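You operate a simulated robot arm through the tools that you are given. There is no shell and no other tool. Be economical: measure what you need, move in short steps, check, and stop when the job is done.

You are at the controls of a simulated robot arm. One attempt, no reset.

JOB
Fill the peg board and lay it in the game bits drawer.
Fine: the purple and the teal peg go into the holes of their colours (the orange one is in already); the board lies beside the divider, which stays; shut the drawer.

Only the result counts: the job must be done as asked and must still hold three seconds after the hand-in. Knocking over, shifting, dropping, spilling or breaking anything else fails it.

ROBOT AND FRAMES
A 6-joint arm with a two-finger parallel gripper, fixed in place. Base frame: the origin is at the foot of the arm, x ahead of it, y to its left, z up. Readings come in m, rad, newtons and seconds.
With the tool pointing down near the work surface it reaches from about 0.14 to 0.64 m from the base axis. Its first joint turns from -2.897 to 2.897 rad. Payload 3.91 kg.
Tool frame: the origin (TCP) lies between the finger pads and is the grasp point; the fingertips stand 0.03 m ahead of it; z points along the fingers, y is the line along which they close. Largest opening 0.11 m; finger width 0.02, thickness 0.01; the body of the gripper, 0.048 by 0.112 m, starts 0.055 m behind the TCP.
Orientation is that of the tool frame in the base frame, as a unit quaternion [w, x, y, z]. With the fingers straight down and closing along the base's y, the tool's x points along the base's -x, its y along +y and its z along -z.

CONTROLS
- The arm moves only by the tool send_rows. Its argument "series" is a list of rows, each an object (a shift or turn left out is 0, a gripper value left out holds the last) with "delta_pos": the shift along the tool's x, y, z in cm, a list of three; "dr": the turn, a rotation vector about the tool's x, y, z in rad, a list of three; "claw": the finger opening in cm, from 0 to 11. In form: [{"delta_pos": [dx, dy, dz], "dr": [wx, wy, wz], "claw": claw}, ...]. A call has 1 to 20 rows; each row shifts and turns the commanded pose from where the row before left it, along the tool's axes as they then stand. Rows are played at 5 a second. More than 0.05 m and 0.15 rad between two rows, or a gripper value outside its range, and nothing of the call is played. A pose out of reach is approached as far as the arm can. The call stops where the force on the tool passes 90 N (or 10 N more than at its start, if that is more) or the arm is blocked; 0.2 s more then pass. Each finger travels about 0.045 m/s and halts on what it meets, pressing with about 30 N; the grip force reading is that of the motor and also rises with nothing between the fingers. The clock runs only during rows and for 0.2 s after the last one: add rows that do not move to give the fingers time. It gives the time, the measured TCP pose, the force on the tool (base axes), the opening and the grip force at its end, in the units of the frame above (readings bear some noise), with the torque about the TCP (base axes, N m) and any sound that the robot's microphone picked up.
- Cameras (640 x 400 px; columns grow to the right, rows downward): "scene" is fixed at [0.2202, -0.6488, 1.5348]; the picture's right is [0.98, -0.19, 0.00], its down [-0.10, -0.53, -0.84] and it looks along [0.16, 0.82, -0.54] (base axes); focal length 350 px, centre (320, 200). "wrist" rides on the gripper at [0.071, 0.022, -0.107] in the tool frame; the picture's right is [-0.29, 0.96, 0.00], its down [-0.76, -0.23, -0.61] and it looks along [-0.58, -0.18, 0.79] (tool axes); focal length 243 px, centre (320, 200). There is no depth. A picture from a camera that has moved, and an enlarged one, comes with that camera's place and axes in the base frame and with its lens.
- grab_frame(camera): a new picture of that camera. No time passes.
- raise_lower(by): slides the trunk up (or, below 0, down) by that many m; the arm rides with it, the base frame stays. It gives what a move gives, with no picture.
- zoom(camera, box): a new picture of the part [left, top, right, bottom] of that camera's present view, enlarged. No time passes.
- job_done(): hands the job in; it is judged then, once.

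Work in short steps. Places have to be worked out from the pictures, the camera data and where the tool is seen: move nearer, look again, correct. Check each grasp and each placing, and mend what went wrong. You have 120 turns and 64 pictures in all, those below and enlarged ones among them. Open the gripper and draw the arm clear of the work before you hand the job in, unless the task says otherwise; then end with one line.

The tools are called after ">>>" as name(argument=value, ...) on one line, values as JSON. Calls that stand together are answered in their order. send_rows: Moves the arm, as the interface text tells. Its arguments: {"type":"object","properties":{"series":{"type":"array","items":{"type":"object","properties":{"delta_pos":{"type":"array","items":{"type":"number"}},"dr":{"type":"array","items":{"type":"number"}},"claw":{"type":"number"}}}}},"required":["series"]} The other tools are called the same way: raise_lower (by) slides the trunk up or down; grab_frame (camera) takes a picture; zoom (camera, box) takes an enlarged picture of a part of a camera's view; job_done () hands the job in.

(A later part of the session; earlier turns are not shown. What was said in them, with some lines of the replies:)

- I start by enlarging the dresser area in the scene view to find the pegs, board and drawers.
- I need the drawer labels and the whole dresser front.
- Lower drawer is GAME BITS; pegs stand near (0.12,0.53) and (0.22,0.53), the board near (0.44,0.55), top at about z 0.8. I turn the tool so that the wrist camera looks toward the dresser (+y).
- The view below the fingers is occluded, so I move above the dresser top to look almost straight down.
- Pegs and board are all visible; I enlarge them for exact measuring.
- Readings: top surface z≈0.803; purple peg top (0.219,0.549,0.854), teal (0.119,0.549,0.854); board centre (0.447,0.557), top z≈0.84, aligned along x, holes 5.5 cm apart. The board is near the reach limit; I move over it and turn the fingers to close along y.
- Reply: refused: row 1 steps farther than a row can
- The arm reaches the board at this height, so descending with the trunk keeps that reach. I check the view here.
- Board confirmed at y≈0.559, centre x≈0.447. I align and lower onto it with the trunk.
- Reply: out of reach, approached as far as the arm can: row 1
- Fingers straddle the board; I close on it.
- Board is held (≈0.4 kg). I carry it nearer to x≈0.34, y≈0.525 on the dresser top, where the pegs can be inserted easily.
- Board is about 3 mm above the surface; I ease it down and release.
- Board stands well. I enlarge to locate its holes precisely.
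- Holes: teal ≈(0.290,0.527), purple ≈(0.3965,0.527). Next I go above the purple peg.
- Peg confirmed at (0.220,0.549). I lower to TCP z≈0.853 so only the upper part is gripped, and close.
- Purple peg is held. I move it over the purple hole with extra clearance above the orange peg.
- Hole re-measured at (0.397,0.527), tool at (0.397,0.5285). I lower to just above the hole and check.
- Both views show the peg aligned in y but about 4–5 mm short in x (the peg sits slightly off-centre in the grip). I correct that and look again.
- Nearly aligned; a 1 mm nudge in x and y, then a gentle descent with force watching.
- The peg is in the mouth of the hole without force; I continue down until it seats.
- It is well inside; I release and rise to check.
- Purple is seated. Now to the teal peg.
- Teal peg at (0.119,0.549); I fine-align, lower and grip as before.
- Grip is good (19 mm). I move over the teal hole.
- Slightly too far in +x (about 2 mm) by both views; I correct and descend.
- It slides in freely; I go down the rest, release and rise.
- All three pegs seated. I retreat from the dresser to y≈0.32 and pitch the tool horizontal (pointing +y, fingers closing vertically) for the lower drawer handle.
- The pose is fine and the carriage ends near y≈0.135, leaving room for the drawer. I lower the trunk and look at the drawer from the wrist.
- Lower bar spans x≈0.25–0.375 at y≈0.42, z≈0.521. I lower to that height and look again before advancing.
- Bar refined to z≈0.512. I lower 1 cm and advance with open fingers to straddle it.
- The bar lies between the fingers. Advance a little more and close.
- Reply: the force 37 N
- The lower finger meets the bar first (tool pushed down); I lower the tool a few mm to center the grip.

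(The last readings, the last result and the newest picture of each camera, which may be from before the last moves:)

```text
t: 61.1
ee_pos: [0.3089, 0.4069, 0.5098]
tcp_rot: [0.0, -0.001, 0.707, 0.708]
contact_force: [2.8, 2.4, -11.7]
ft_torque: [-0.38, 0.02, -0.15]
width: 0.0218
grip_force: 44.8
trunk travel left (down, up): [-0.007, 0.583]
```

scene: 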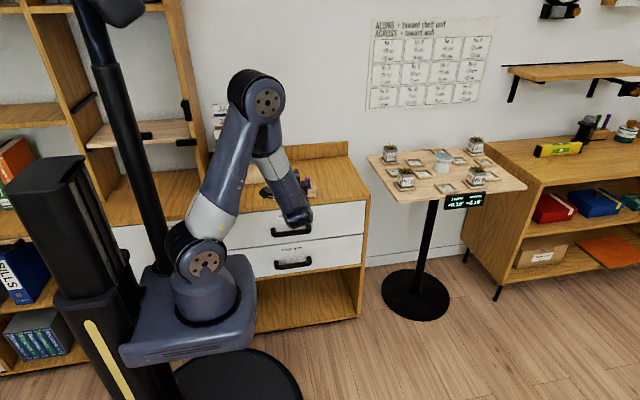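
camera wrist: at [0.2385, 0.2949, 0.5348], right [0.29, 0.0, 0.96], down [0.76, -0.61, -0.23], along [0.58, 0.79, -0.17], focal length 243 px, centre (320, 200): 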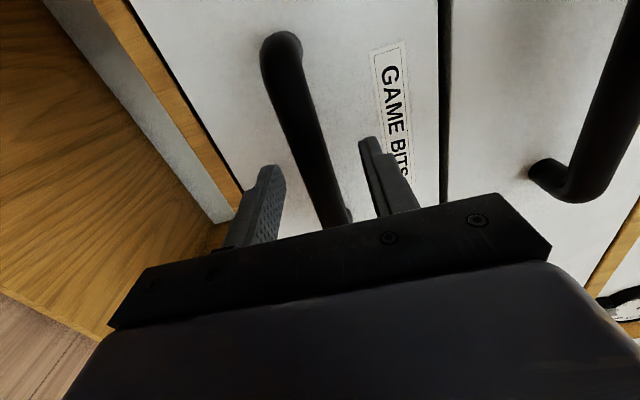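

Grip holds the bar (≈22 mm). I relax a bit more and pull gently.

>>> send_rows(series=[{"delta_pos": [0, -0.1, 0]}, {"delta_pos": [0, 0, -1]}, {"delta_pos": [0, 0, -1]}, {"delta_pos": [0, 0, -1]}, {"delta_pos": [0, 0, -1]}, {}])

>>> grab_frame(camera="scene")

```text
t: 62.5
ee_pos: [0.3103, 0.3679, 0.5099]
tcp_rot: [0.0, 0.0, 0.707, 0.708]
contact_force: [16.6, 2.5, 2.0]
ft_torque: [0.04, 0.08, -0.21]
width: 0.0217
grip_force: 45.1
trunk travel left (down, up): [-0.007, 0.583]
```

```text
27 pictures are left
```

scene: 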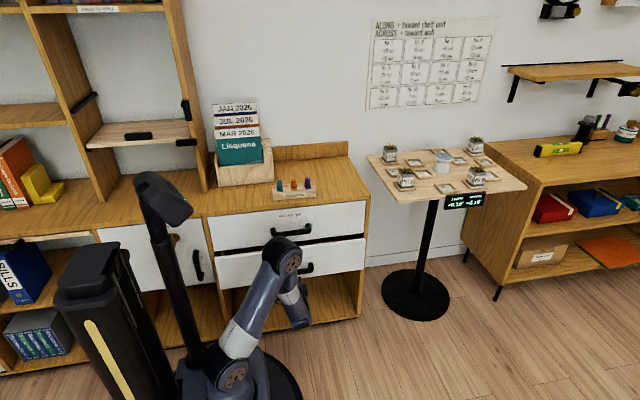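

The drawer slides out. I pull further.

>>> send_rows(series=[{"delta_pos": [0, 0, -1.5]}, {"delta_pos": [0, 0, -1.5]}, {"delta_pos": [0, 0, -1.5]}, {"delta_pos": [0, 0, -1.5]}, {"delta_pos": [0, 0, -1.5]}, {"delta_pos": [0, 0, -1.5]}, {}])

```text
t: 64.1
ee_pos: [0.3101, 0.2769, 0.5108]
tcp_rot: [0.0, 0.0, 0.706, 0.708]
contact_force: [9.3, 1.4, 13.8]
ft_torque: [0.4, 0.08, -0.63]
width: 0.0217
grip_force: 45.2
trunk travel left (down, up): [-0.007, 0.583]
```

>>> send_rows(series=[{"delta_pos": [0, 0, -1.5]}, {"delta_pos": [0, 0, -1.5]}, {"delta_pos": [0, 0, -1.5]}, {"delta_pos": [0, 0, -1.5]}, {}])

>>> grab_frame(camera="scene")

```text
t: 65.3
ee_pos: [0.3103, 0.2185, 0.5109]
tcp_rot: [0.002, 0.0, 0.704, 0.71]
contact_force: [19.8, 2.1, 35.7]
ft_torque: [0.72, 0.19, -0.19]
width: 0.0217
grip_force: 45.3
trunk travel left (down, up): [-0.007, 0.583]
```

```text
26 pictures are left
```

scene: 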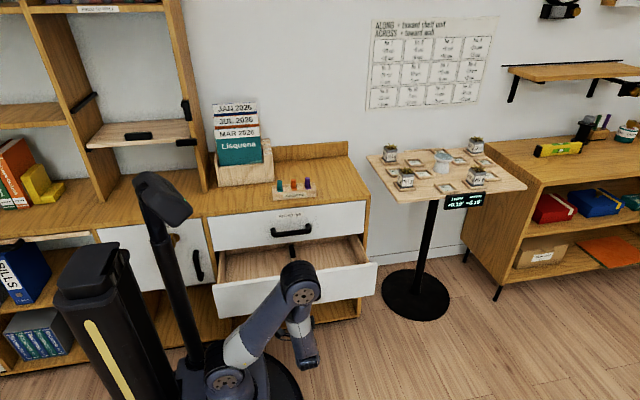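

Drawer is open about 19 cm. I look inside for the divider.

>>> zoom(camera="scene", box=[205, 215, 385, 327])

```text
3.56 times, centred on (295, 271) of scene
camera zoom: at [0.2202, -0.6488, 1.5348], right [0.98, -0.19, 0.0], down [-0.1, -0.53, -0.84], along [0.16, 0.82, -0.54], focal length 1244 px, centre (409, -52)
```

zoom: 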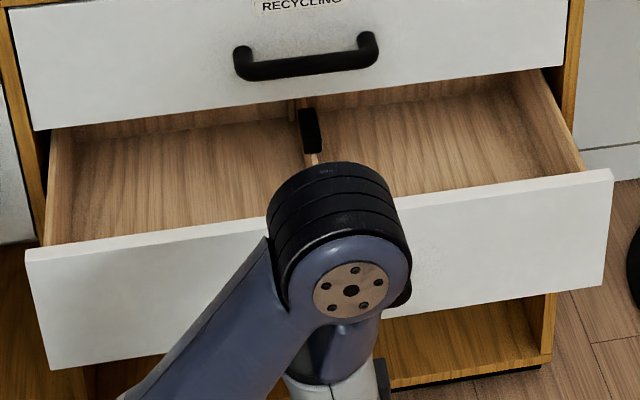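

The divider runs along y at x≈0.3 in the drawer's middle; the right compartment is free. I relieve the vertical load, pull 3 cm more, and release the handle.

>>> send_rows(series=[{"delta_pos": [0, 0.2, 0]}, {"delta_pos": [0, 0.2, -1]}, {"delta_pos": [0, 0, -1]}, {"delta_pos": [0, 0, -1]}, {}])

```text
t: 66.5
ee_pos: [0.3092, 0.188, 0.5096]
tcp_rot: [0.0, -0.001, 0.708, 0.706]
contact_force: [14.6, 0.1, -25.8]
ft_torque: [-0.72, -0.19, 0.09]
width: 0.0218
grip_force: 45.0
trunk travel left (down, up): [-0.007, 0.583]
```

>>> send_rows(series=[{"delta_pos": [0, -0.2, 0]}, {"claw": 5.5}, {}, {}, {}, {"delta_pos": [0, 0, -1.5]}, {"delta_pos": [0, 0, -1.5]}, {"delta_pos": [0, 0, -1.5]}, {}])

>>> grab_frame(camera="wrist")

```text
t: 68.5
ee_pos: [0.3088, 0.1435, 0.5124]
tcp_rot: [0.0, -0.001, 0.707, 0.708]
contact_force: [0.5, 0.1, -0.8]
ft_torque: [0.03, 0.03, 0.03]
width: 0.055
grip_force: 0.0
trunk travel left (down, up): [-0.007, 0.583]
```

```text
24 pictures are left
camera wrist: at [0.2364, 0.035, 0.5328], right [0.29, 0.0, 0.96], down [0.76, -0.61, -0.23], along [0.58, 0.79, -0.17], focal length 243 px, centre (320, 200)
```

wrist: 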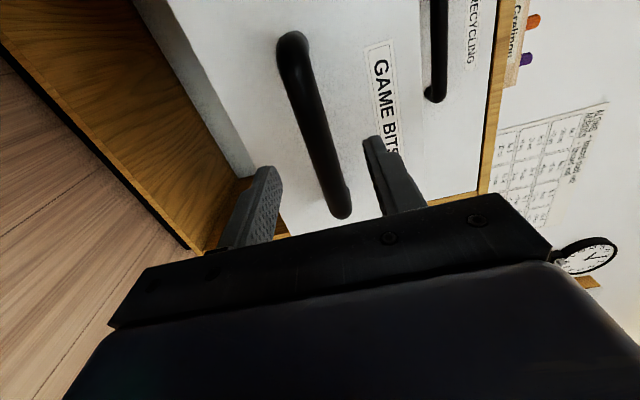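

Clear of the handle. I raise the trunk and turn the tool down again, then look into the drawer from above.

>>> raise_lower(by=0.45)

>>> send_rows(series=[{"dr": [0.143, 0, 0]}, {"dr": [0.143, 0, 0]}, {"dr": [0.143, 0, 0]}, {"dr": [0.143, 0, 0]}, {"dr": [0.143, 0, 0]}, {"dr": [0.143, 0, 0]}, {"dr": [0.143, 0, 0]}, {"dr": [0.143, 0, 0]}, {"dr": [0.143, 0, 0]}, {"dr": [0.143, 0, 0]}, {"dr": [0.141, 0, 0]}, {"delta_pos": [-0.7, 4, 0], "claw": 9}, {"delta_pos": [-0.7, 4, 0]}, {"delta_pos": [-0.7, 4, 0]}, {"delta_pos": [-0.7, 4, 0]}, {"delta_pos": [-0.7, 4, 0]}, {}])

>>> grab_frame(camera="wrist")

```text
refused: 0.45 is not a number from -0.4 to 0.4
```

```text
t: 72.1
ee_pos: [0.3448, 0.3428, 0.5091]
tcp_rot: [0.001, 0.0, 1.0, 0.0]
contact_force: [0.5, 0.4, 1.0]
ft_torque: [-0.02, 0.04, -0.01]
width: 0.0899
grip_force: 0.0
trunk travel left (down, up): [-0.007, 0.583]
```

```text
23 pictures are left
camera wrist: at [0.2726, 0.3635, 0.6171], right [0.29, 0.96, 0.0], down [0.76, -0.23, 0.61], along [0.58, -0.17, -0.79], focal length 243 px, centre (320, 200)
```

wrist: 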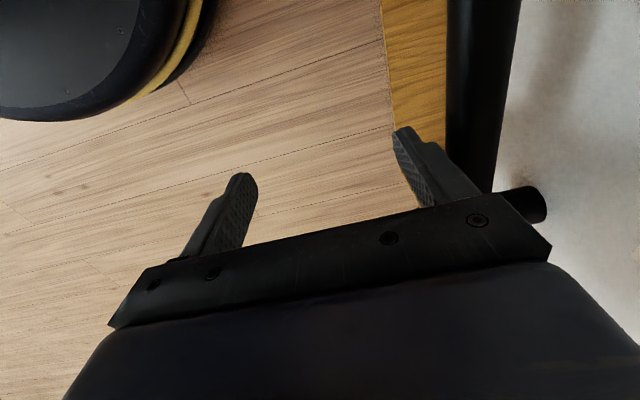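

My mistake: the trunk refused the 0.45 step and the following moves were played low. No high force was reported; I check the state before anything else.

>>> grab_frame(camera="scene")

>>> zoom(camera="scene", box=[205, 165, 385, 327])

```text
22 pictures are left
```

scene: 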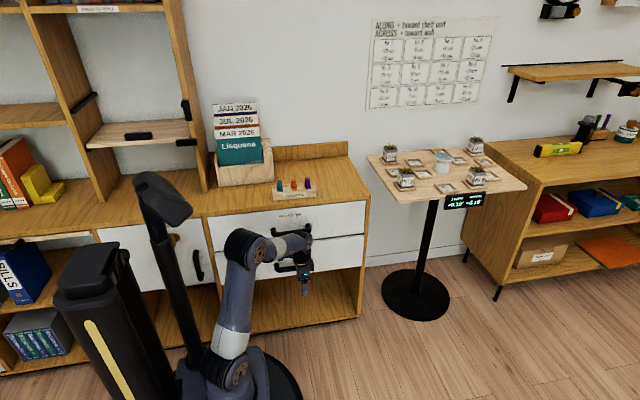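

```text
2.47 times, centred on (295, 246) of scene
camera zoom: at [0.2202, -0.6488, 1.5348], right [0.98, -0.19, 0.0], down [-0.1, -0.53, -0.84], along [0.16, 0.82, -0.54], focal length 864 px, centre (382, 86)
```

zoom: 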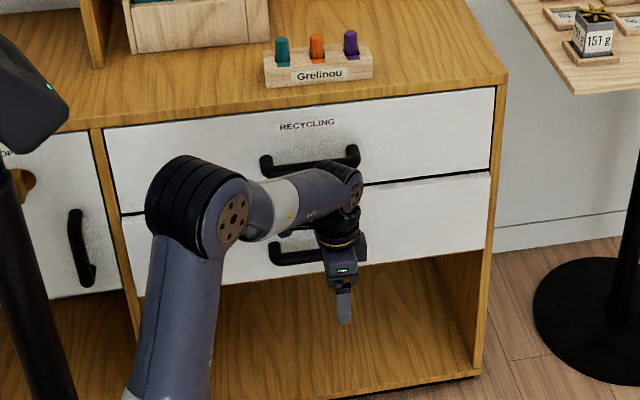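

The gripper body merely pushed the drawer shut again; nothing else touched. I back off along -y and re-pitch the tool to reopen it.

>>> send_rows(series=[{"delta_pos": [0.7, -4, 0]}, {"delta_pos": [0.7, -4, 0]}, {"delta_pos": [0.7, -4, 0]}, {"delta_pos": [0.7, -3, 0]}, {"dr": [-0.143, 0, 0], "claw": 5}, {"dr": [-0.143, 0, 0]}, {"dr": [-0.143, 0, 0]}, {"dr": [-0.143, 0, 0]}, {"dr": [-0.143, 0, 0]}, {"dr": [-0.143, 0, 0]}, {"dr": [-0.143, 0, 0]}, {"dr": [-0.143, 0, 0]}, {"dr": [-0.143, 0, 0]}, {"dr": [-0.143, 0, 0]}, {"dr": [-0.141, 0, 0]}, {}])

```text
t: 75.5
ee_pos: [0.316, 0.192, 0.5109]
tcp_rot: [0.001, 0.0, 0.706, 0.708]
contact_force: [-0.1, -0.4, 0.1]
ft_torque: [0.0, 0.02, 0.0]
width: 0.0503
grip_force: 0.1
trunk travel left (down, up): [-0.007, 0.583]
```

>>> send_rows(series=[{"delta_pos": [0, 0, 4]}, {"delta_pos": [0, 0, 4]}, {"delta_pos": [0, 0, 4]}, {"delta_pos": [0, 0, 4]}, {}, {}])

>>> grab_frame(camera="wrist")

```text
t: 76.9
ee_pos: [0.3126, 0.3544, 0.5116]
tcp_rot: [-0.001, 0.0, 0.706, 0.708]
contact_force: [-0.9, 0.7, 0.1]
ft_torque: [0.0, -0.02, -0.03]
width: 0.05
grip_force: 0.0
trunk travel left (down, up): [-0.007, 0.583]
```

```text
20 pictures are left
camera wrist: at [0.242, 0.2472, 0.5317], right [0.29, 0.0, 0.96], down [0.76, -0.61, -0.23], along [0.58, 0.79, -0.18], focal length 243 px, centre (320, 200)
```

wrist: 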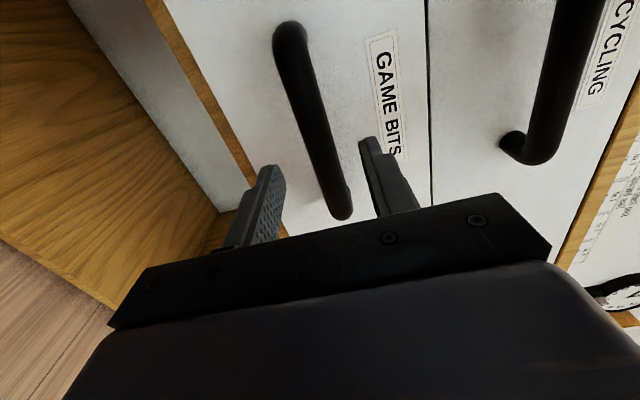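

Bar is centered between the fingers again; advance and grip.

>>> send_rows(series=[{"delta_pos": [0, -0.1, 2]}, {"delta_pos": [0, -0.1, 2]}, {"delta_pos": [0, 0, 1.3]}, {}, {"claw": 0.5}, {}, {}, {}, {}])

```text
t: 78.9
ee_pos: [0.3136, 0.4067, 0.5091]
tcp_rot: [-0.001, 0.0, 0.707, 0.707]
contact_force: [0.0, 1.9, -6.2]
ft_torque: [-0.05, 0.03, -0.09]
width: 0.0214
grip_force: 45.0
trunk travel left (down, up): [-0.007, 0.583]
```

Gripped with little side load. Pull the drawer out again.

>>> send_rows(series=[{"delta_pos": [0, 0, -1.4]}, {"delta_pos": [0, 0, -1.4]}, {"delta_pos": [0, 0, -1.4]}, {"delta_pos": [0, 0, -1.4]}, {"delta_pos": [0, 0, -1.4]}, {"delta_pos": [0, 0, -1.4]}, {"delta_pos": [0, 0, -1.4]}, {"delta_pos": [0, 0, -1.4]}, {"delta_pos": [0, 0, -1.4]}, {"delta_pos": [0, 0, -1.4]}, {"delta_pos": [0, 0, -1.4]}, {"delta_pos": [0, 0, -1.4]}, {"delta_pos": [0, 0, -1.4]}, {"delta_pos": [0, 0, -1.4]}, {"delta_pos": [0, 0, -1.4]}, {"delta_pos": [0, 0, -1]}, {}])

```text
t: 82.5
ee_pos: [0.314, 0.1875, 0.51]
tcp_rot: [-0.001, -0.002, 0.705, 0.71]
contact_force: [-32.6, -0.6, 27.4]
ft_torque: [0.38, 0.03, -0.08]
width: 0.0219
grip_force: 45.4
trunk travel left (down, up): [-0.007, 0.583]
```

Open. I release and back off clear of the bar.

>>> send_rows(series=[{"delta_pos": [0, 0.15, 0]}, {"claw": 5.5}, {}, {}, {}, {"delta_pos": [0, 0, -1.5]}, {"delta_pos": [0, 0, -1.5]}, {"delta_pos": [0, 0, -1.5]}, {}])

```text
t: 84.5
ee_pos: [0.3175, 0.1429, 0.5088]
tcp_rot: [-0.001, -0.001, 0.707, 0.708]
contact_force: [1.1, -0.1, 0.1]
ft_torque: [-0.02, 0.0, -0.01]
width: 0.055
grip_force: 0.0
trunk travel left (down, up): [-0.007, 0.583]
```

Now raise the trunk by 0.4 first, and verify before moving on.

>>> raise_lower(by=0.4)

```text
t: 88.3
ee_pos: [0.3172, 0.1429, 0.9086]
tcp_rot: [0.0, -0.001, 0.707, 0.707]
contact_force: [0.9, 0.3, 0.0]
ft_torque: [0.01, -0.02, -0.03]
width: 0.0549
grip_force: 0.1
trunk travel left (down, up): [-0.406, 0.183]
```

>>> raise_lower(by=0.06)

```text
t: 89.3
ee_pos: [0.3164, 0.1427, 0.9693]
tcp_rot: [0.001, -0.001, 0.707, 0.708]
contact_force: [0.5, -0.1, 0.4]
ft_torque: [0.01, -0.01, -0.01]
width: 0.0549
grip_force: 0.1
trunk travel left (down, up): [-0.466, 0.123]
```

At z 0.969 now; I turn the tool down and move over the open drawer for a look in.

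>>> send_rows(series=[{"dr": [0.143, 0, 0]}, {"dr": [0.143, 0, 0]}, {"dr": [0.143, 0, 0]}, {"dr": [0.143, 0, 0]}, {"dr": [0.143, 0, 0]}, {"dr": [0.143, 0, 0]}, {"dr": [0.143, 0, 0]}, {"dr": [0.143, 0, 0]}, {"dr": [0.143, 0, 0]}, {"dr": [0.143, 0, 0]}, {"dr": [0.141, 0, 0]}, {"delta_pos": [-0.5, 4, 0], "claw": 9}, {"delta_pos": [-0.5, 4, 0]}, {"delta_pos": [-0.5, 4, 0]}, {"delta_pos": [-0.5, 4, 0]}, {"delta_pos": [-0.5, 4, 0]}, {}])

>>> grab_frame(camera="wrist")

>>> grab_frame(camera="scene")

```text
t: 93.0
ee_pos: [0.3405, 0.3444, 0.9696]
tcp_rot: [0.001, 0.0, 1.0, 0.001]
contact_force: [-0.6, -0.6, -0.5]
ft_torque: [-0.01, -0.01, 0.01]
width: 0.09
grip_force: 0.0
trunk travel left (down, up): [-0.466, 0.123]
```

```text
19 pictures are left
camera wrist: at [0.269, 0.3657, 1.0755], right [0.29, 0.96, 0.0], down [0.76, -0.23, 0.61], along [0.58, -0.18, -0.79], focal length 243 px, centre (320, 200)
```

wrist: 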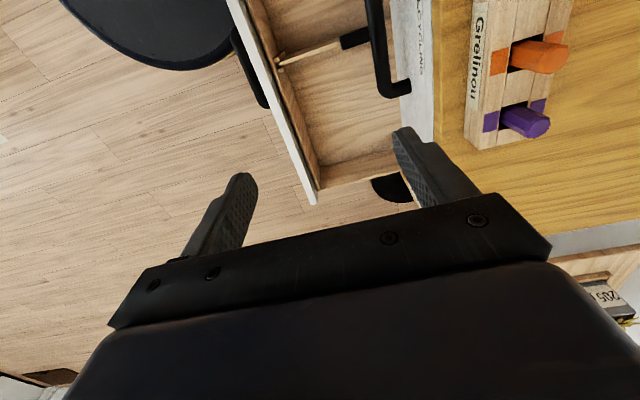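

```text
18 pictures are left
```

scene: 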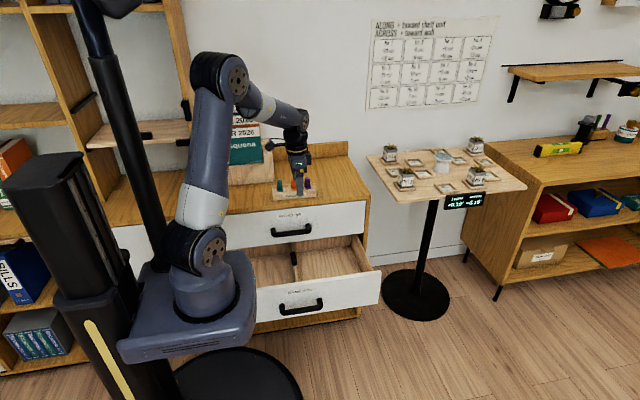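

The drawer is open; I enlarge its interior.

>>> zoom(camera="scene", box=[245, 215, 389, 323])

>>> zoom(camera="wrist", box=[220, 0, 440, 200])

```text
3.70 times, centred on (317, 269) of scene
camera zoom: at [0.2202, -0.6488, 1.5348], right [0.98, -0.19, 0.0], down [-0.1, -0.53, -0.84], along [0.16, 0.82, -0.54], focal length 1296 px, centre (331, -56)
```

zoom: 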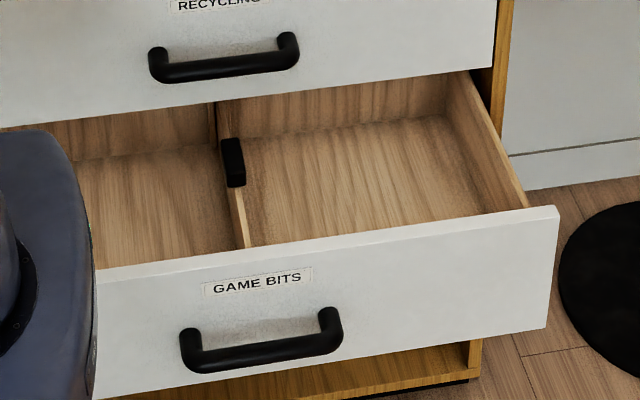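

```text
2.00 times, centred on (330, 100) of wrist
camera zoom: at [0.269, 0.3657, 1.0755], right [0.29, 0.96, 0.0], down [0.76, -0.23, 0.61], along [0.58, -0.18, -0.79], focal length 485 px, centre (300, 400)
```

zoom: 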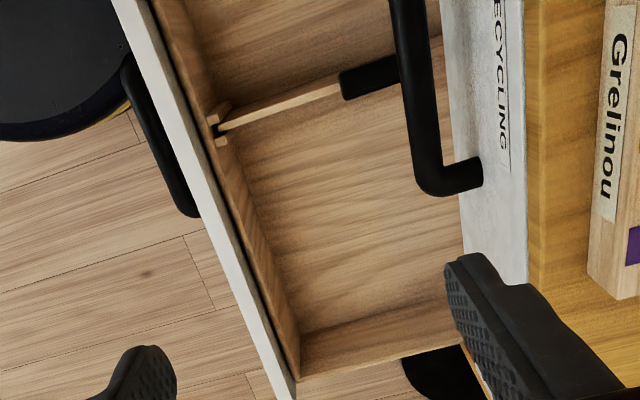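

Right compartment is empty (x≈0.33–0.60, y≈0.265–0.44). Now I go over the board and pick it up.

>>> send_rows(series=[{"delta_pos": [0, 4.6, 0]}, {"delta_pos": [0, 4.6, 0]}, {"delta_pos": [0, 4.6, 0]}, {"delta_pos": [0, 4.4, 0]}, {}, {}])

>>> grab_frame(camera="wrist")

```text
t: 94.3
ee_pos: [0.3407, 0.523, 0.9703]
tcp_rot: [0.002, -0.001, 1.0, 0.001]
contact_force: [0.2, -0.7, 0.1]
ft_torque: [0.02, -0.03, -0.02]
width: 0.0901
grip_force: 0.1
trunk travel left (down, up): [-0.466, 0.123]
```

```text
15 pictures are left
camera wrist: at [0.2686, 0.5438, 1.0767], right [0.29, 0.96, 0.0], down [0.76, -0.23, 0.61], along [0.58, -0.17, -0.79], focal length 243 px, centre (320, 200)
```

wrist: 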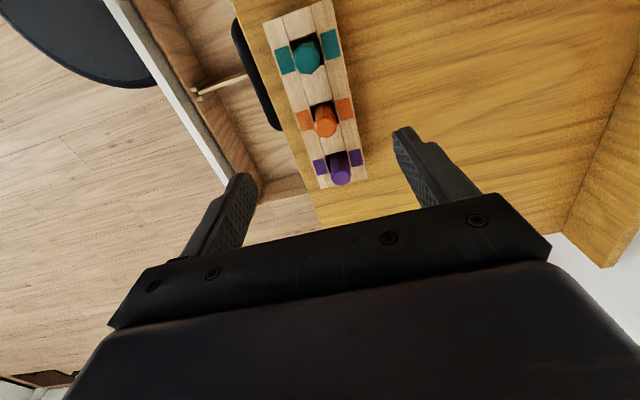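

Pegs sit in the matching holes. I adjust y by 4 mm, descend and grip the board.

>>> send_rows(series=[{"delta_pos": [-0.1, 0.4, 0]}, {}])

>>> raise_lower(by=-0.123)

>>> send_rows(series=[{"claw": 3}, {}, {}, {}, {}, {}])

```text
t: 95.0
ee_pos: [0.3422, 0.5265, 0.9706]
tcp_rot: [0.0, -0.001, 1.0, 0.001]
contact_force: [0.7, -0.6, 0.3]
ft_torque: [-0.02, -0.01, -0.01]
width: 0.09
grip_force: 0.1
trunk travel left (down, up): [-0.466, 0.123]
```

```text
t: 96.5
ee_pos: [0.3428, 0.5274, 0.8481]
tcp_rot: [0.001, 0.0, 1.0, 0.001]
contact_force: [-0.2, 0.0, -0.2]
ft_torque: [0.01, 0.01, 0.04]
width: 0.0898
grip_force: 0.0
trunk travel left (down, up): [-0.344, 0.246]
```

```text
t: 97.9
ee_pos: [0.3418, 0.5273, 0.8471]
tcp_rot: [0.0, 0.0, 1.0, 0.001]
contact_force: [0.1, -0.9, 0.7]
ft_torque: [-0.13, 0.04, -0.05]
width: 0.0576
grip_force: 30.4
trunk travel left (down, up): [-0.344, 0.246]
```

Gripped. Lift and carry it over the right compartment.

>>> raise_lower(by=0.08)

>>> send_rows(series=[{"delta_pos": [0, -3.2, 0]}, {"delta_pos": [-1.9, -3.2, 0]}, {"delta_pos": [-2.5, -3.2, 0]}, {"delta_pos": [-2.5, -3.2, 0]}, {"delta_pos": [-2.5, -3.2, 0]}, {"delta_pos": [-2.4, -3.2, 0]}, {}, {}])

>>> grab_frame(camera="wrist")

```text
t: 99.0
ee_pos: [0.3421, 0.5265, 0.9256]
tcp_rot: [0.0, 0.0, 1.0, 0.001]
contact_force: [-0.6, -0.2, -3.0]
ft_torque: [0.04, 0.01, 0.0]
width: 0.0577
grip_force: 29.7
trunk travel left (down, up): [-0.424, 0.166]
```

```text
t: 100.8
ee_pos: [0.4591, 0.3351, 0.9299]
tcp_rot: [0.0, -0.001, 1.0, 0.001]
contact_force: [0.0, 0.9, -3.4]
ft_torque: [0.01, 0.0, -0.02]
width: 0.0577
grip_force: 29.9
trunk travel left (down, up): [-0.424, 0.166]
```

```text
14 pictures are left
camera wrist: at [0.387, 0.3569, 1.0362], right [0.29, 0.96, 0.0], down [0.76, -0.23, 0.61], along [0.58, -0.17, -0.79], focal length 243 px, centre (320, 200)
```

wrist: 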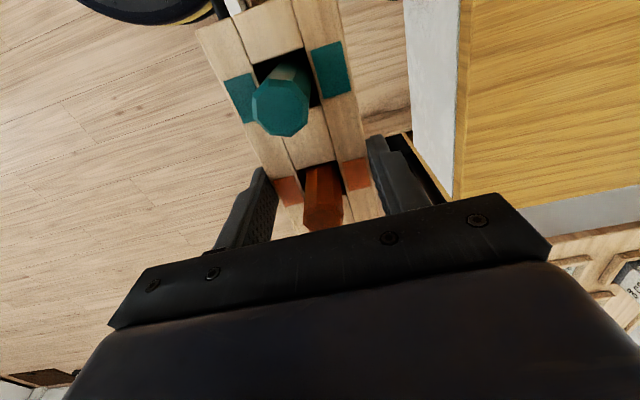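

Board held level over the compartment. Lower partway and check from the scene camera.

>>> raise_lower(by=-0.27)

>>> zoom(camera="scene", box=[225, 185, 401, 317])

>>> grab_frame(camera="wrist")

```text
t: 103.6
ee_pos: [0.4578, 0.3363, 0.6602]
tcp_rot: [0.001, 0.0, 1.0, 0.001]
contact_force: [-0.2, 0.4, -4.2]
ft_torque: [0.0, 0.04, 0.01]
width: 0.0574
grip_force: 29.7
trunk travel left (down, up): [-0.154, 0.436]
```

```text
3.03 times, centred on (313, 251) of scene
camera zoom: at [0.2202, -0.6488, 1.5348], right [0.98, -0.19, 0.0], down [-0.1, -0.53, -0.84], along [0.16, 0.82, -0.54], focal length 1060 px, centre (341, 46)
```

zoom: 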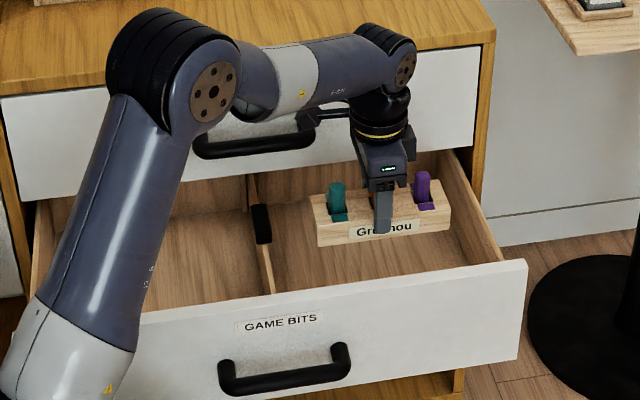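

```text
12 pictures are left
camera wrist: at [0.387, 0.357, 0.7662], right [0.29, 0.96, 0.0], down [0.76, -0.23, 0.61], along [0.58, -0.17, -0.79], focal length 243 px, centre (320, 200)
```

wrist: 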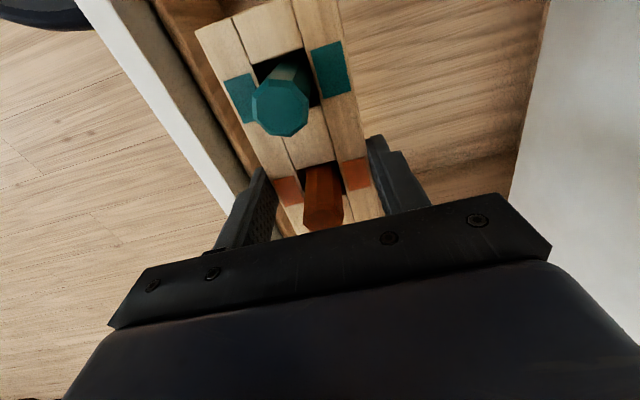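

Path is clear. Lower to about z 0.55.

>>> raise_lower(by=-0.11)

>>> zoom(camera="scene", box=[225, 185, 401, 317])

```text
t: 105.0
ee_pos: [0.4593, 0.3368, 0.5492]
tcp_rot: [0.0, 0.001, 1.0, 0.001]
contact_force: [0.5, -0.1, -3.9]
ft_torque: [-0.02, 0.02, 0.01]
width: 0.0575
grip_force: 29.3
trunk travel left (down, up): [-0.044, 0.546]
```

```text
3.03 times, centred on (313, 251) of scene
camera zoom: at [0.2202, -0.6488, 1.5348], right [0.98, -0.19, 0.0], down [-0.1, -0.53, -0.84], along [0.16, 0.82, -0.54], focal length 1060 px, centre (341, 46)
```

zoom: 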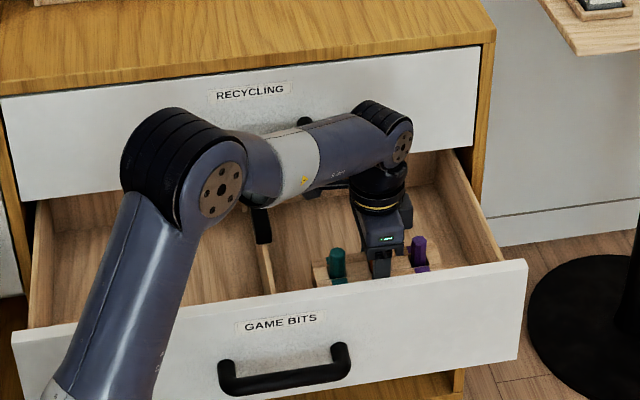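

Still clear. I descend in small steps, watching for the floor.

>>> send_rows(series=[{"delta_pos": [0, 0, 0.5]}, {"delta_pos": [0, 0, 0.5]}, {"delta_pos": [0, 0, 0.5]}, {"delta_pos": [0, 0, 0.5]}, {}])

```text
t: 106.2
ee_pos: [0.4581, 0.3363, 0.5303]
tcp_rot: [-0.001, -0.001, 1.0, 0.001]
contact_force: [-0.3, -0.6, -3.5]
ft_torque: [0.02, 0.05, -0.04]
width: 0.0574
grip_force: 30.4
trunk travel left (down, up): [-0.044, 0.546]
```

>>> send_rows(series=[{"delta_pos": [0, 0, 0.3]}, {"delta_pos": [0, 0, 0.3]}, {"delta_pos": [0, 0, 0.3]}, {}])

```text
t: 107.2
ee_pos: [0.4575, 0.3358, 0.5206]
tcp_rot: [0.0, -0.001, 1.0, 0.002]
contact_force: [0.0, -1.0, -3.7]
ft_torque: [-0.01, 0.05, 0.01]
width: 0.0576
grip_force: 30.0
trunk travel left (down, up): [-0.044, 0.546]
```

>>> send_rows(series=[{"delta_pos": [0, 0, 0.3]}, {"delta_pos": [0, 0, 0.3]}, {"delta_pos": [0, 0, 0.3]}, {}])

```text
t: 108.2
ee_pos: [0.4584, 0.3371, 0.5121]
tcp_rot: [0.001, 0.0, 1.0, 0.001]
contact_force: [-0.6, 0.3, -3.9]
ft_torque: [0.01, -0.01, -0.01]
width: 0.0577
grip_force: 30.0
trunk travel left (down, up): [-0.044, 0.546]
```

No contact yet (board bottom ≈0.468); I check the view before continuing.

>>> grab_frame(camera="wrist")

>>> send_rows(series=[{"delta_pos": [0, 0, 0.2]}, {"delta_pos": [0, 0, 0.2]}, {"delta_pos": [0, 0, 0.2]}, {}])

```text
10 pictures are left
camera wrist: at [0.3868, 0.3576, 0.6186], right [0.29, 0.96, 0.0], down [0.76, -0.23, 0.61], along [0.58, -0.17, -0.79], focal length 243 px, centre (320, 200)
```

wrist: 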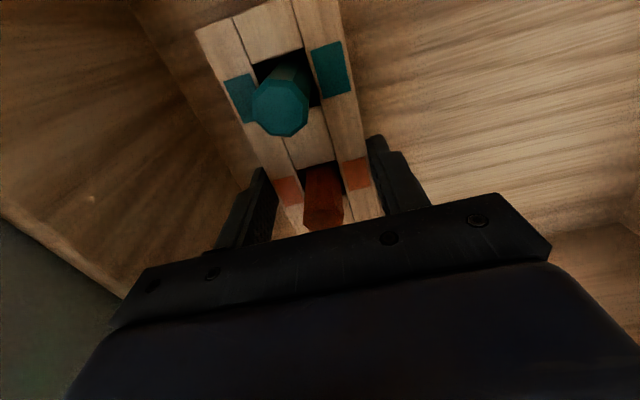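

```text
t: 109.2
ee_pos: [0.4583, 0.3364, 0.5055]
tcp_rot: [0.0, -0.001, 1.0, 0.001]
contact_force: [0.4, 0.0, -3.8]
ft_torque: [0.02, 0.02, -0.07]
width: 0.0574
grip_force: 30.2
trunk travel left (down, up): [-0.044, 0.546]
```

Floor estimated at ≈0.445 from the picture; continue gently.

>>> send_rows(series=[{"delta_pos": [0, 0, 0.3]}, {"delta_pos": [0, 0, 0.3]}, {"delta_pos": [0, 0, 0.2]}, {}])

```text
t: 110.2
ee_pos: [0.4591, 0.3378, 0.5003]
tcp_rot: [0.003, 0.0, 1.0, 0.003]
contact_force: [-0.8, 1.7, 35.7]
ft_torque: [-0.42, 0.07, 0.04]
width: 0.0576
grip_force: 30.5
trunk travel left (down, up): [-0.044, 0.546]
```

Floor contact. I ease off slightly and release.

>>> send_rows(series=[{"delta_pos": [0, 0, -0.2]}, {}, {"delta_pos": [0, 0, -0.1]}, {}])

```text
t: 111.2
ee_pos: [0.4579, 0.335, 0.4996]
tcp_rot: [0.001, -0.001, 1.0, -0.001]
contact_force: [7.5, 1.3, 13.1]
ft_torque: [0.18, -1.02, 0.02]
width: 0.0578
grip_force: 30.5
trunk travel left (down, up): [-0.044, 0.546]
```

>>> send_rows(series=[{"delta_pos": [0, 0, -0.1]}, {}, {"claw": 7.6}, {}, {}, {}])

>>> raise_lower(by=0.15)

>>> grab_frame(camera="wrist")

```text
t: 112.6
ee_pos: [0.4592, 0.3352, 0.5012]
tcp_rot: [0.001, 0.0, 1.0, 0.001]
contact_force: [0.3, -0.3, -0.2]
ft_torque: [-0.01, 0.03, 0.01]
width: 0.0759
grip_force: 0.0
trunk travel left (down, up): [-0.044, 0.546]
```

```text
t: 114.4
ee_pos: [0.4581, 0.3344, 0.6503]
tcp_rot: [0.001, 0.0, 1.0, 0.001]
contact_force: [-0.4, 0.5, -0.2]
ft_torque: [0.01, -0.05, 0.0]
width: 0.0762
grip_force: 0.1
trunk travel left (down, up): [-0.194, 0.396]
```

```text
9 pictures are left
camera wrist: at [0.3865, 0.3569, 0.7577], right [0.29, 0.96, 0.0], down [0.76, -0.23, 0.61], along [0.58, -0.17, -0.79], focal length 243 px, centre (320, 200)
```

wrist: 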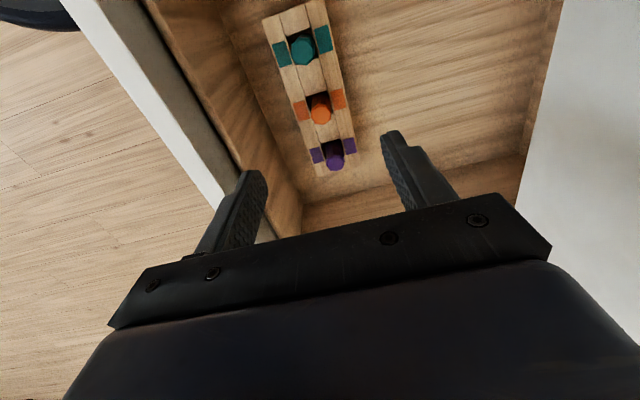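

Board lies flat with all pegs in. I rise clear and go back in front of the drawer.

>>> raise_lower(by=0.3)

```text
t: 117.4
ee_pos: [0.4572, 0.336, 0.9516]
tcp_rot: [0.001, 0.0, 1.0, 0.001]
contact_force: [0.3, 1.4, -0.6]
ft_torque: [0.02, -0.04, 0.03]
width: 0.0758
grip_force: 0.0
trunk travel left (down, up): [-0.494, 0.096]
```

>>> send_rows(series=[{"delta_pos": [2.9, -3.9, 0], "claw": 5.5}, {"delta_pos": [2.9, -3.9, 0]}, {"delta_pos": [2.9, -3.9, 0]}, {"delta_pos": [2.9, -3.9, 0]}, {"delta_pos": [2.8, -3.9, 0]}, {"dr": [-0.143, 0, 0]}, {"dr": [-0.143, 0, 0]}, {"dr": [-0.143, 0, 0]}, {"dr": [-0.143, 0, 0]}, {"dr": [-0.143, 0, 0]}, {"dr": [-0.143, 0, 0]}, {"dr": [-0.143, 0, 0]}, {"dr": [-0.143, 0, 0]}, {"dr": [-0.143, 0, 0]}, {"dr": [-0.143, 0, 0]}, {"dr": [-0.141, 0, 0]}, {}, {}])

```text
t: 121.2
ee_pos: [0.3148, 0.1386, 0.9519]
tcp_rot: [0.001, 0.0, 0.706, 0.708]
contact_force: [0.7, -0.4, -0.1]
ft_torque: [0.0, -0.01, -0.01]
width: 0.0551
grip_force: 0.1
trunk travel left (down, up): [-0.494, 0.096]
```

>>> raise_lower(by=-0.4)

>>> raise_lower(by=-0.042)

>>> grab_frame(camera="wrist")

```text
t: 125.0
ee_pos: [0.315, 0.1387, 0.5508]
tcp_rot: [-0.001, -0.001, 0.706, 0.709]
contact_force: [0.4, 0.0, 0.0]
ft_torque: [0.0, -0.04, 0.01]
width: 0.055
grip_force: 0.0
trunk travel left (down, up): [-0.093, 0.496]
```

```text
t: 125.8
ee_pos: [0.3147, 0.1396, 0.508]
tcp_rot: [0.001, 0.0, 0.707, 0.708]
contact_force: [-0.4, 0.8, -0.6]
ft_torque: [0.01, -0.01, 0.02]
width: 0.0549
grip_force: 0.1
trunk travel left (down, up): [-0.051, 0.538]
```

```text
8 pictures are left
camera wrist: at [0.2432, 0.0322, 0.5292], right [0.29, 0.0, 0.96], down [0.76, -0.61, -0.23], along [0.58, 0.79, -0.17], focal length 243 px, centre (320, 200)
```

wrist: 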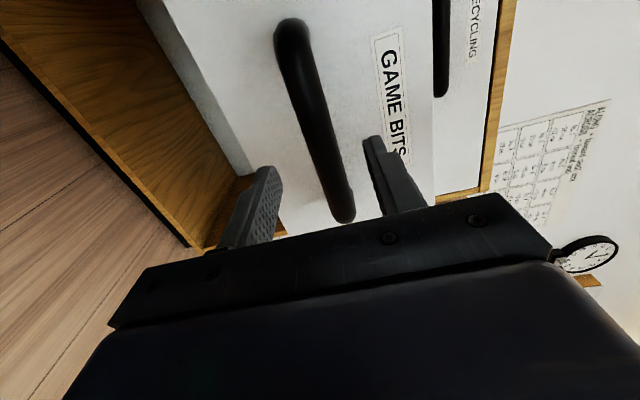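

Aligned with the bar. I advance to the earlier grip depth (y≈0.187) and close.

>>> send_rows(series=[{"delta_pos": [0, 0, 1.6]}, {"delta_pos": [0, 0, 1.6]}, {"delta_pos": [0, 0, 1.5]}, {}, {"claw": 0.5}, {}, {}, {}, {}])

```text
t: 127.8
ee_pos: [0.3147, 0.1868, 0.5098]
tcp_rot: [0.001, -0.001, 0.706, 0.708]
contact_force: [4.1, 3.9, 22.0]
ft_torque: [0.24, 0.22, 0.16]
width: 0.0217
grip_force: 44.9
trunk travel left (down, up): [-0.051, 0.538]
```

Gripped. I push slowly so that the pegs stay put.

>>> send_rows(series=[{"delta_pos": [0, 0.15, 0.4]}, {"delta_pos": [0, 0, 0.8]}, {"delta_pos": [0, 0, 1]}, {"delta_pos": [0, 0, 1]}, {"delta_pos": [0, 0, 1]}, {"delta_pos": [0, 0, 1]}, {"delta_pos": [0, 0, 1]}, {"delta_pos": [0, 0, 1]}, {"delta_pos": [0, 0, 1]}, {"delta_pos": [0, 0, 1]}, {"delta_pos": [0, 0, 1]}, {"delta_pos": [0, 0, 1]}, {"delta_pos": [0, 0, 1]}, {"delta_pos": [0, 0, 1]}, {"delta_pos": [0, 0, 1]}, {"delta_pos": [0, 0, 1]}, {"delta_pos": [0, 0, 1]}, {"delta_pos": [0, 0, 1]}, {"delta_pos": [0, 0, 0.5]}, {}])

```text
t: 132.1
ee_pos: [0.3152, 0.3628, 0.5105]
tcp_rot: [0.002, -0.002, 0.705, 0.709]
contact_force: [6.9, 0.6, 24.6]
ft_torque: [0.31, 0.21, 0.56]
width: 0.0217
grip_force: 45.3
trunk travel left (down, up): [-0.051, 0.538]
```

>>> send_rows(series=[{"delta_pos": [0, 0.1, 0.8]}, {"delta_pos": [0, 0, 0.8]}, {"delta_pos": [0, 0, 0.8]}, {"delta_pos": [0, 0, 0.8]}, {"delta_pos": [0, 0, 0.6]}, {"delta_pos": [0, 0, 0.4]}, {"delta_pos": [0, 0, 0.3]}, {}])

```text
t: 133.8
ee_pos: [0.3143, 0.4091, 0.5113]
tcp_rot: [-0.001, 0.0, 0.708, 0.706]
contact_force: [14.7, -2.8, -20.5]
ft_torque: [-0.33, -0.07, -1.08]
width: 0.0216
grip_force: 44.2
trunk travel left (down, up): [-0.051, 0.538]
```

>>> send_rows(series=[{"delta_pos": [0, -0.1, 0.3]}, {"delta_pos": [0, 0, 0.2]}, {}])

>>> zoom(camera="scene", box=[195, 185, 385, 327])

```text
t: 134.7
ee_pos: [0.3143, 0.413, 0.5098]
tcp_rot: [0.0, 0.0, 0.708, 0.707]
contact_force: [14.6, -2.2, -22.0]
ft_torque: [-0.23, 0.01, 0.3]
width: 0.0217
grip_force: 45.0
trunk travel left (down, up): [-0.051, 0.538]
```

```text
2.82 times, centred on (290, 256) of scene
camera zoom: at [0.2202, -0.6488, 1.5348], right [0.98, -0.19, 0.0], down [-0.1, -0.53, -0.84], along [0.16, 0.82, -0.54], focal length 986 px, centre (404, 42)
```

zoom: 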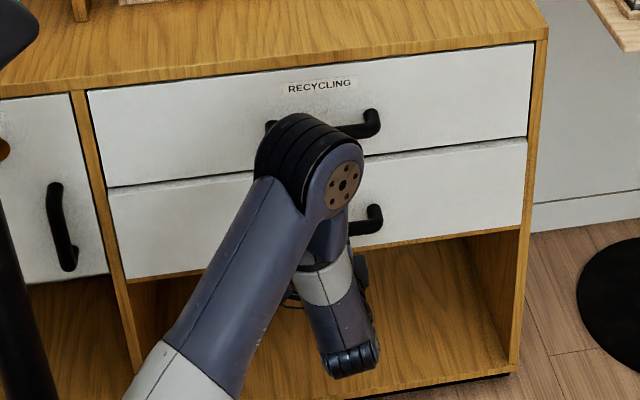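

Nearly shut but no end-stop force yet; I push a bit more until it seats.

>>> send_rows(series=[{"delta_pos": [0, -0.1, 0.3]}, {"delta_pos": [0, 0, 0.3]}, {"delta_pos": [0, 0, 0.3]}, {}])

```text
t: 135.7
ee_pos: [0.3149, 0.4212, 0.5112]
tcp_rot: [0.002, 0.0, 0.706, 0.708]
contact_force: [22.1, -1.7, -2.0]
ft_torque: [-0.06, 0.07, 0.21]
width: 0.0215
grip_force: 45.0
trunk travel left (down, up): [-0.051, 0.538]
```

>>> send_rows(series=[{"claw": 5.5}, {}, {}, {}, {"delta_pos": [0, 0, -2]}, {"delta_pos": [0, 0, -2]}, {"delta_pos": [0, 0, -2]}, {"delta_pos": [0, 0, -3]}, {}])

>>> grab_frame(camera="wrist")

>>> zoom(camera="scene", box=[195, 185, 385, 327])

```text
t: 137.7
ee_pos: [0.3135, 0.3328, 0.509]
tcp_rot: [0.0, -0.001, 0.706, 0.708]
contact_force: [1.0, -0.7, 0.0]
ft_torque: [0.03, -0.01, -0.01]
width: 0.0548
grip_force: 0.0
trunk travel left (down, up): [-0.051, 0.538]
```

```text
6 pictures are left
camera wrist: at [0.2429, 0.2255, 0.5296], right [0.29, 0.0, 0.96], down [0.76, -0.61, -0.23], along [0.58, 0.79, -0.17], focal length 243 px, centre (320, 200)
```

wrist: 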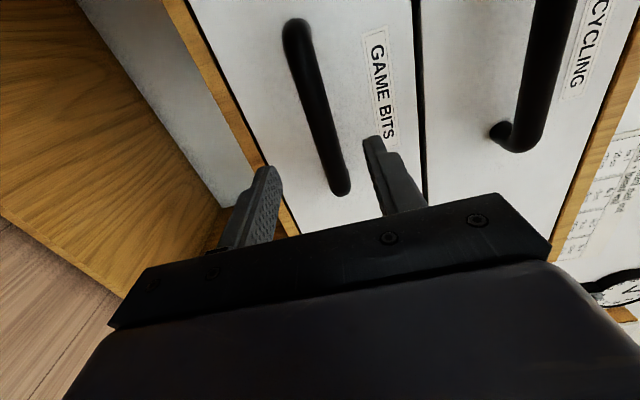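

```text
2.82 times, centred on (290, 256) of scene
camera zoom: at [0.2202, -0.6488, 1.5348], right [0.98, -0.19, 0.0], down [-0.1, -0.53, -0.84], along [0.16, 0.82, -0.54], focal length 986 px, centre (404, 42)
```

zoom: 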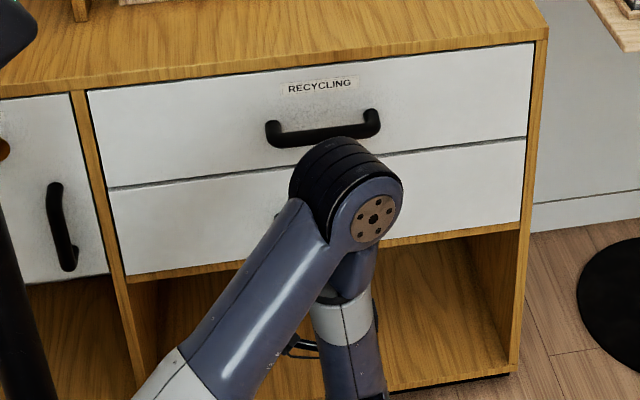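

It now looks flush, matching the initial image. For certainty I press the closed fingertips gently against the bar.

>>> send_rows(series=[{"claw": 0}, {}, {}, {}, {"delta_pos": [0, 0, 1.5]}, {"delta_pos": [0, 0, 1.5]}, {"delta_pos": [0, 0, 1]}, {"delta_pos": [0, 0, 0.5]}, {}])

```text
t: 139.7
ee_pos: [0.3132, 0.3787, 0.5078]
tcp_rot: [0.0, -0.001, 0.706, 0.708]
contact_force: [0.3, 0.3, -0.1]
ft_torque: [-0.01, -0.03, -0.01]
width: 0.0001
grip_force: 29.7
trunk travel left (down, up): [-0.051, 0.538]
```

>>> send_rows(series=[{"delta_pos": [0, 0, 0.4]}, {"delta_pos": [0, 0, 0.4]}, {"delta_pos": [0, 0, 0.3]}, {}])

```text
t: 140.7
ee_pos: [0.3131, 0.3901, 0.5071]
tcp_rot: [-0.001, -0.001, 0.706, 0.708]
contact_force: [0.3, -0.7, 0.0]
ft_torque: [0.02, -0.01, 0.02]
width: 0.0
grip_force: 29.7
trunk travel left (down, up): [-0.051, 0.538]
```

>>> send_rows(series=[{"delta_pos": [0, 0, 0.3]}, {"delta_pos": [0, 0, 0.3]}, {}])

```text
t: 141.4
ee_pos: [0.3142, 0.3945, 0.5096]
tcp_rot: [-0.002, 0.0, 0.706, 0.708]
contact_force: [-1.2, -7.7, 0.0]
ft_torque: [0.04, -0.04, 0.15]
width: 0.0
grip_force: 30.2
trunk travel left (down, up): [-0.051, 0.538]
```

>>> send_rows(series=[{"delta_pos": [0, 0, 0.3]}, {}])

```text
t: 142.1
ee_pos: [0.3138, 0.3934, 0.5089]
tcp_rot: [0.0, 0.001, 0.707, 0.707]
contact_force: [-7.3, -74.3, -1.2]
ft_torque: [0.07, -1.02, 0.86]
width: 0.0
grip_force: 30.2
trunk travel left (down, up): [-0.051, 0.538]
```

End stop reached: the drawer is fully shut. I retreat, open the gripper and rise.

>>> send_rows(series=[{"delta_pos": [0, 0, -1]}, {"delta_pos": [0, 0, -3]}, {"delta_pos": [0, 0, -3]}, {"delta_pos": [0, 0, -4]}, {"delta_pos": [0, 0, -4], "claw": 6}, {}, {}])

>>> raise_lower(by=0.3)

>>> grab_frame(camera="scene")

>>> zoom(camera="scene", box=[195, 205, 385, 327])

```text
t: 143.7
ee_pos: [0.3135, 0.244, 0.5098]
tcp_rot: [0.001, -0.001, 0.706, 0.708]
contact_force: [0.6, -0.7, 0.1]
ft_torque: [0.0, 0.03, 0.01]
width: 0.06
grip_force: 0.1
trunk travel left (down, up): [-0.051, 0.538]
```

```text
t: 146.7
ee_pos: [0.3128, 0.2458, 0.8091]
tcp_rot: [0.0, -0.001, 0.707, 0.707]
contact_force: [0.0, 0.1, -0.2]
ft_torque: [-0.02, -0.02, 0.0]
width: 0.0601
grip_force: 0.0
trunk travel left (down, up): [-0.352, 0.238]
```

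```text
4 pictures are left
```

scene: 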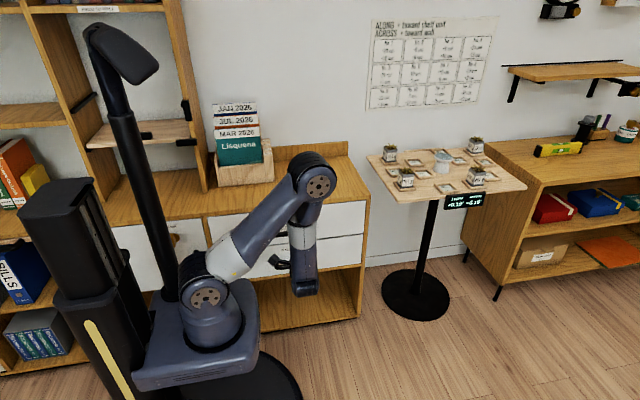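

```text
3.28 times, centred on (290, 266) of scene
camera zoom: at [0.2202, -0.6488, 1.5348], right [0.98, -0.19, 0.0], down [-0.1, -0.53, -0.84], along [0.16, 0.82, -0.54], focal length 1147 px, centre (418, -16)
```

zoom: 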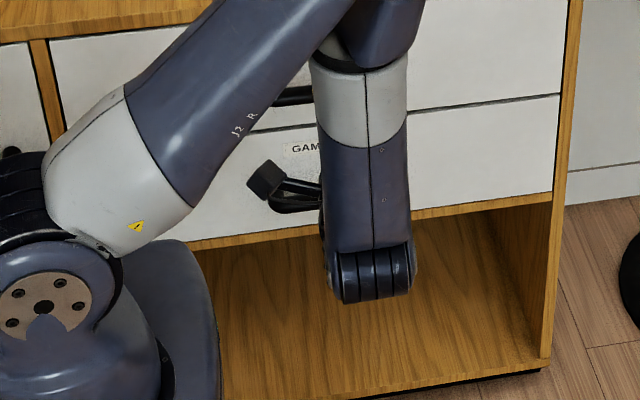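

The drawer is flush, everything else is in place, and the arm is clear with the gripper open. I hand in.

>>> job_done()

```text
The job is handed in.
```

The purple and teal pegs are in their own holes, the filled board lies in the right compartment of the game bits drawer beside the divider, and the drawer is pushed fully shut. At one point the arm accidentally pushed the empty drawer closed, so I had to open it again; I saw nothing else moved.
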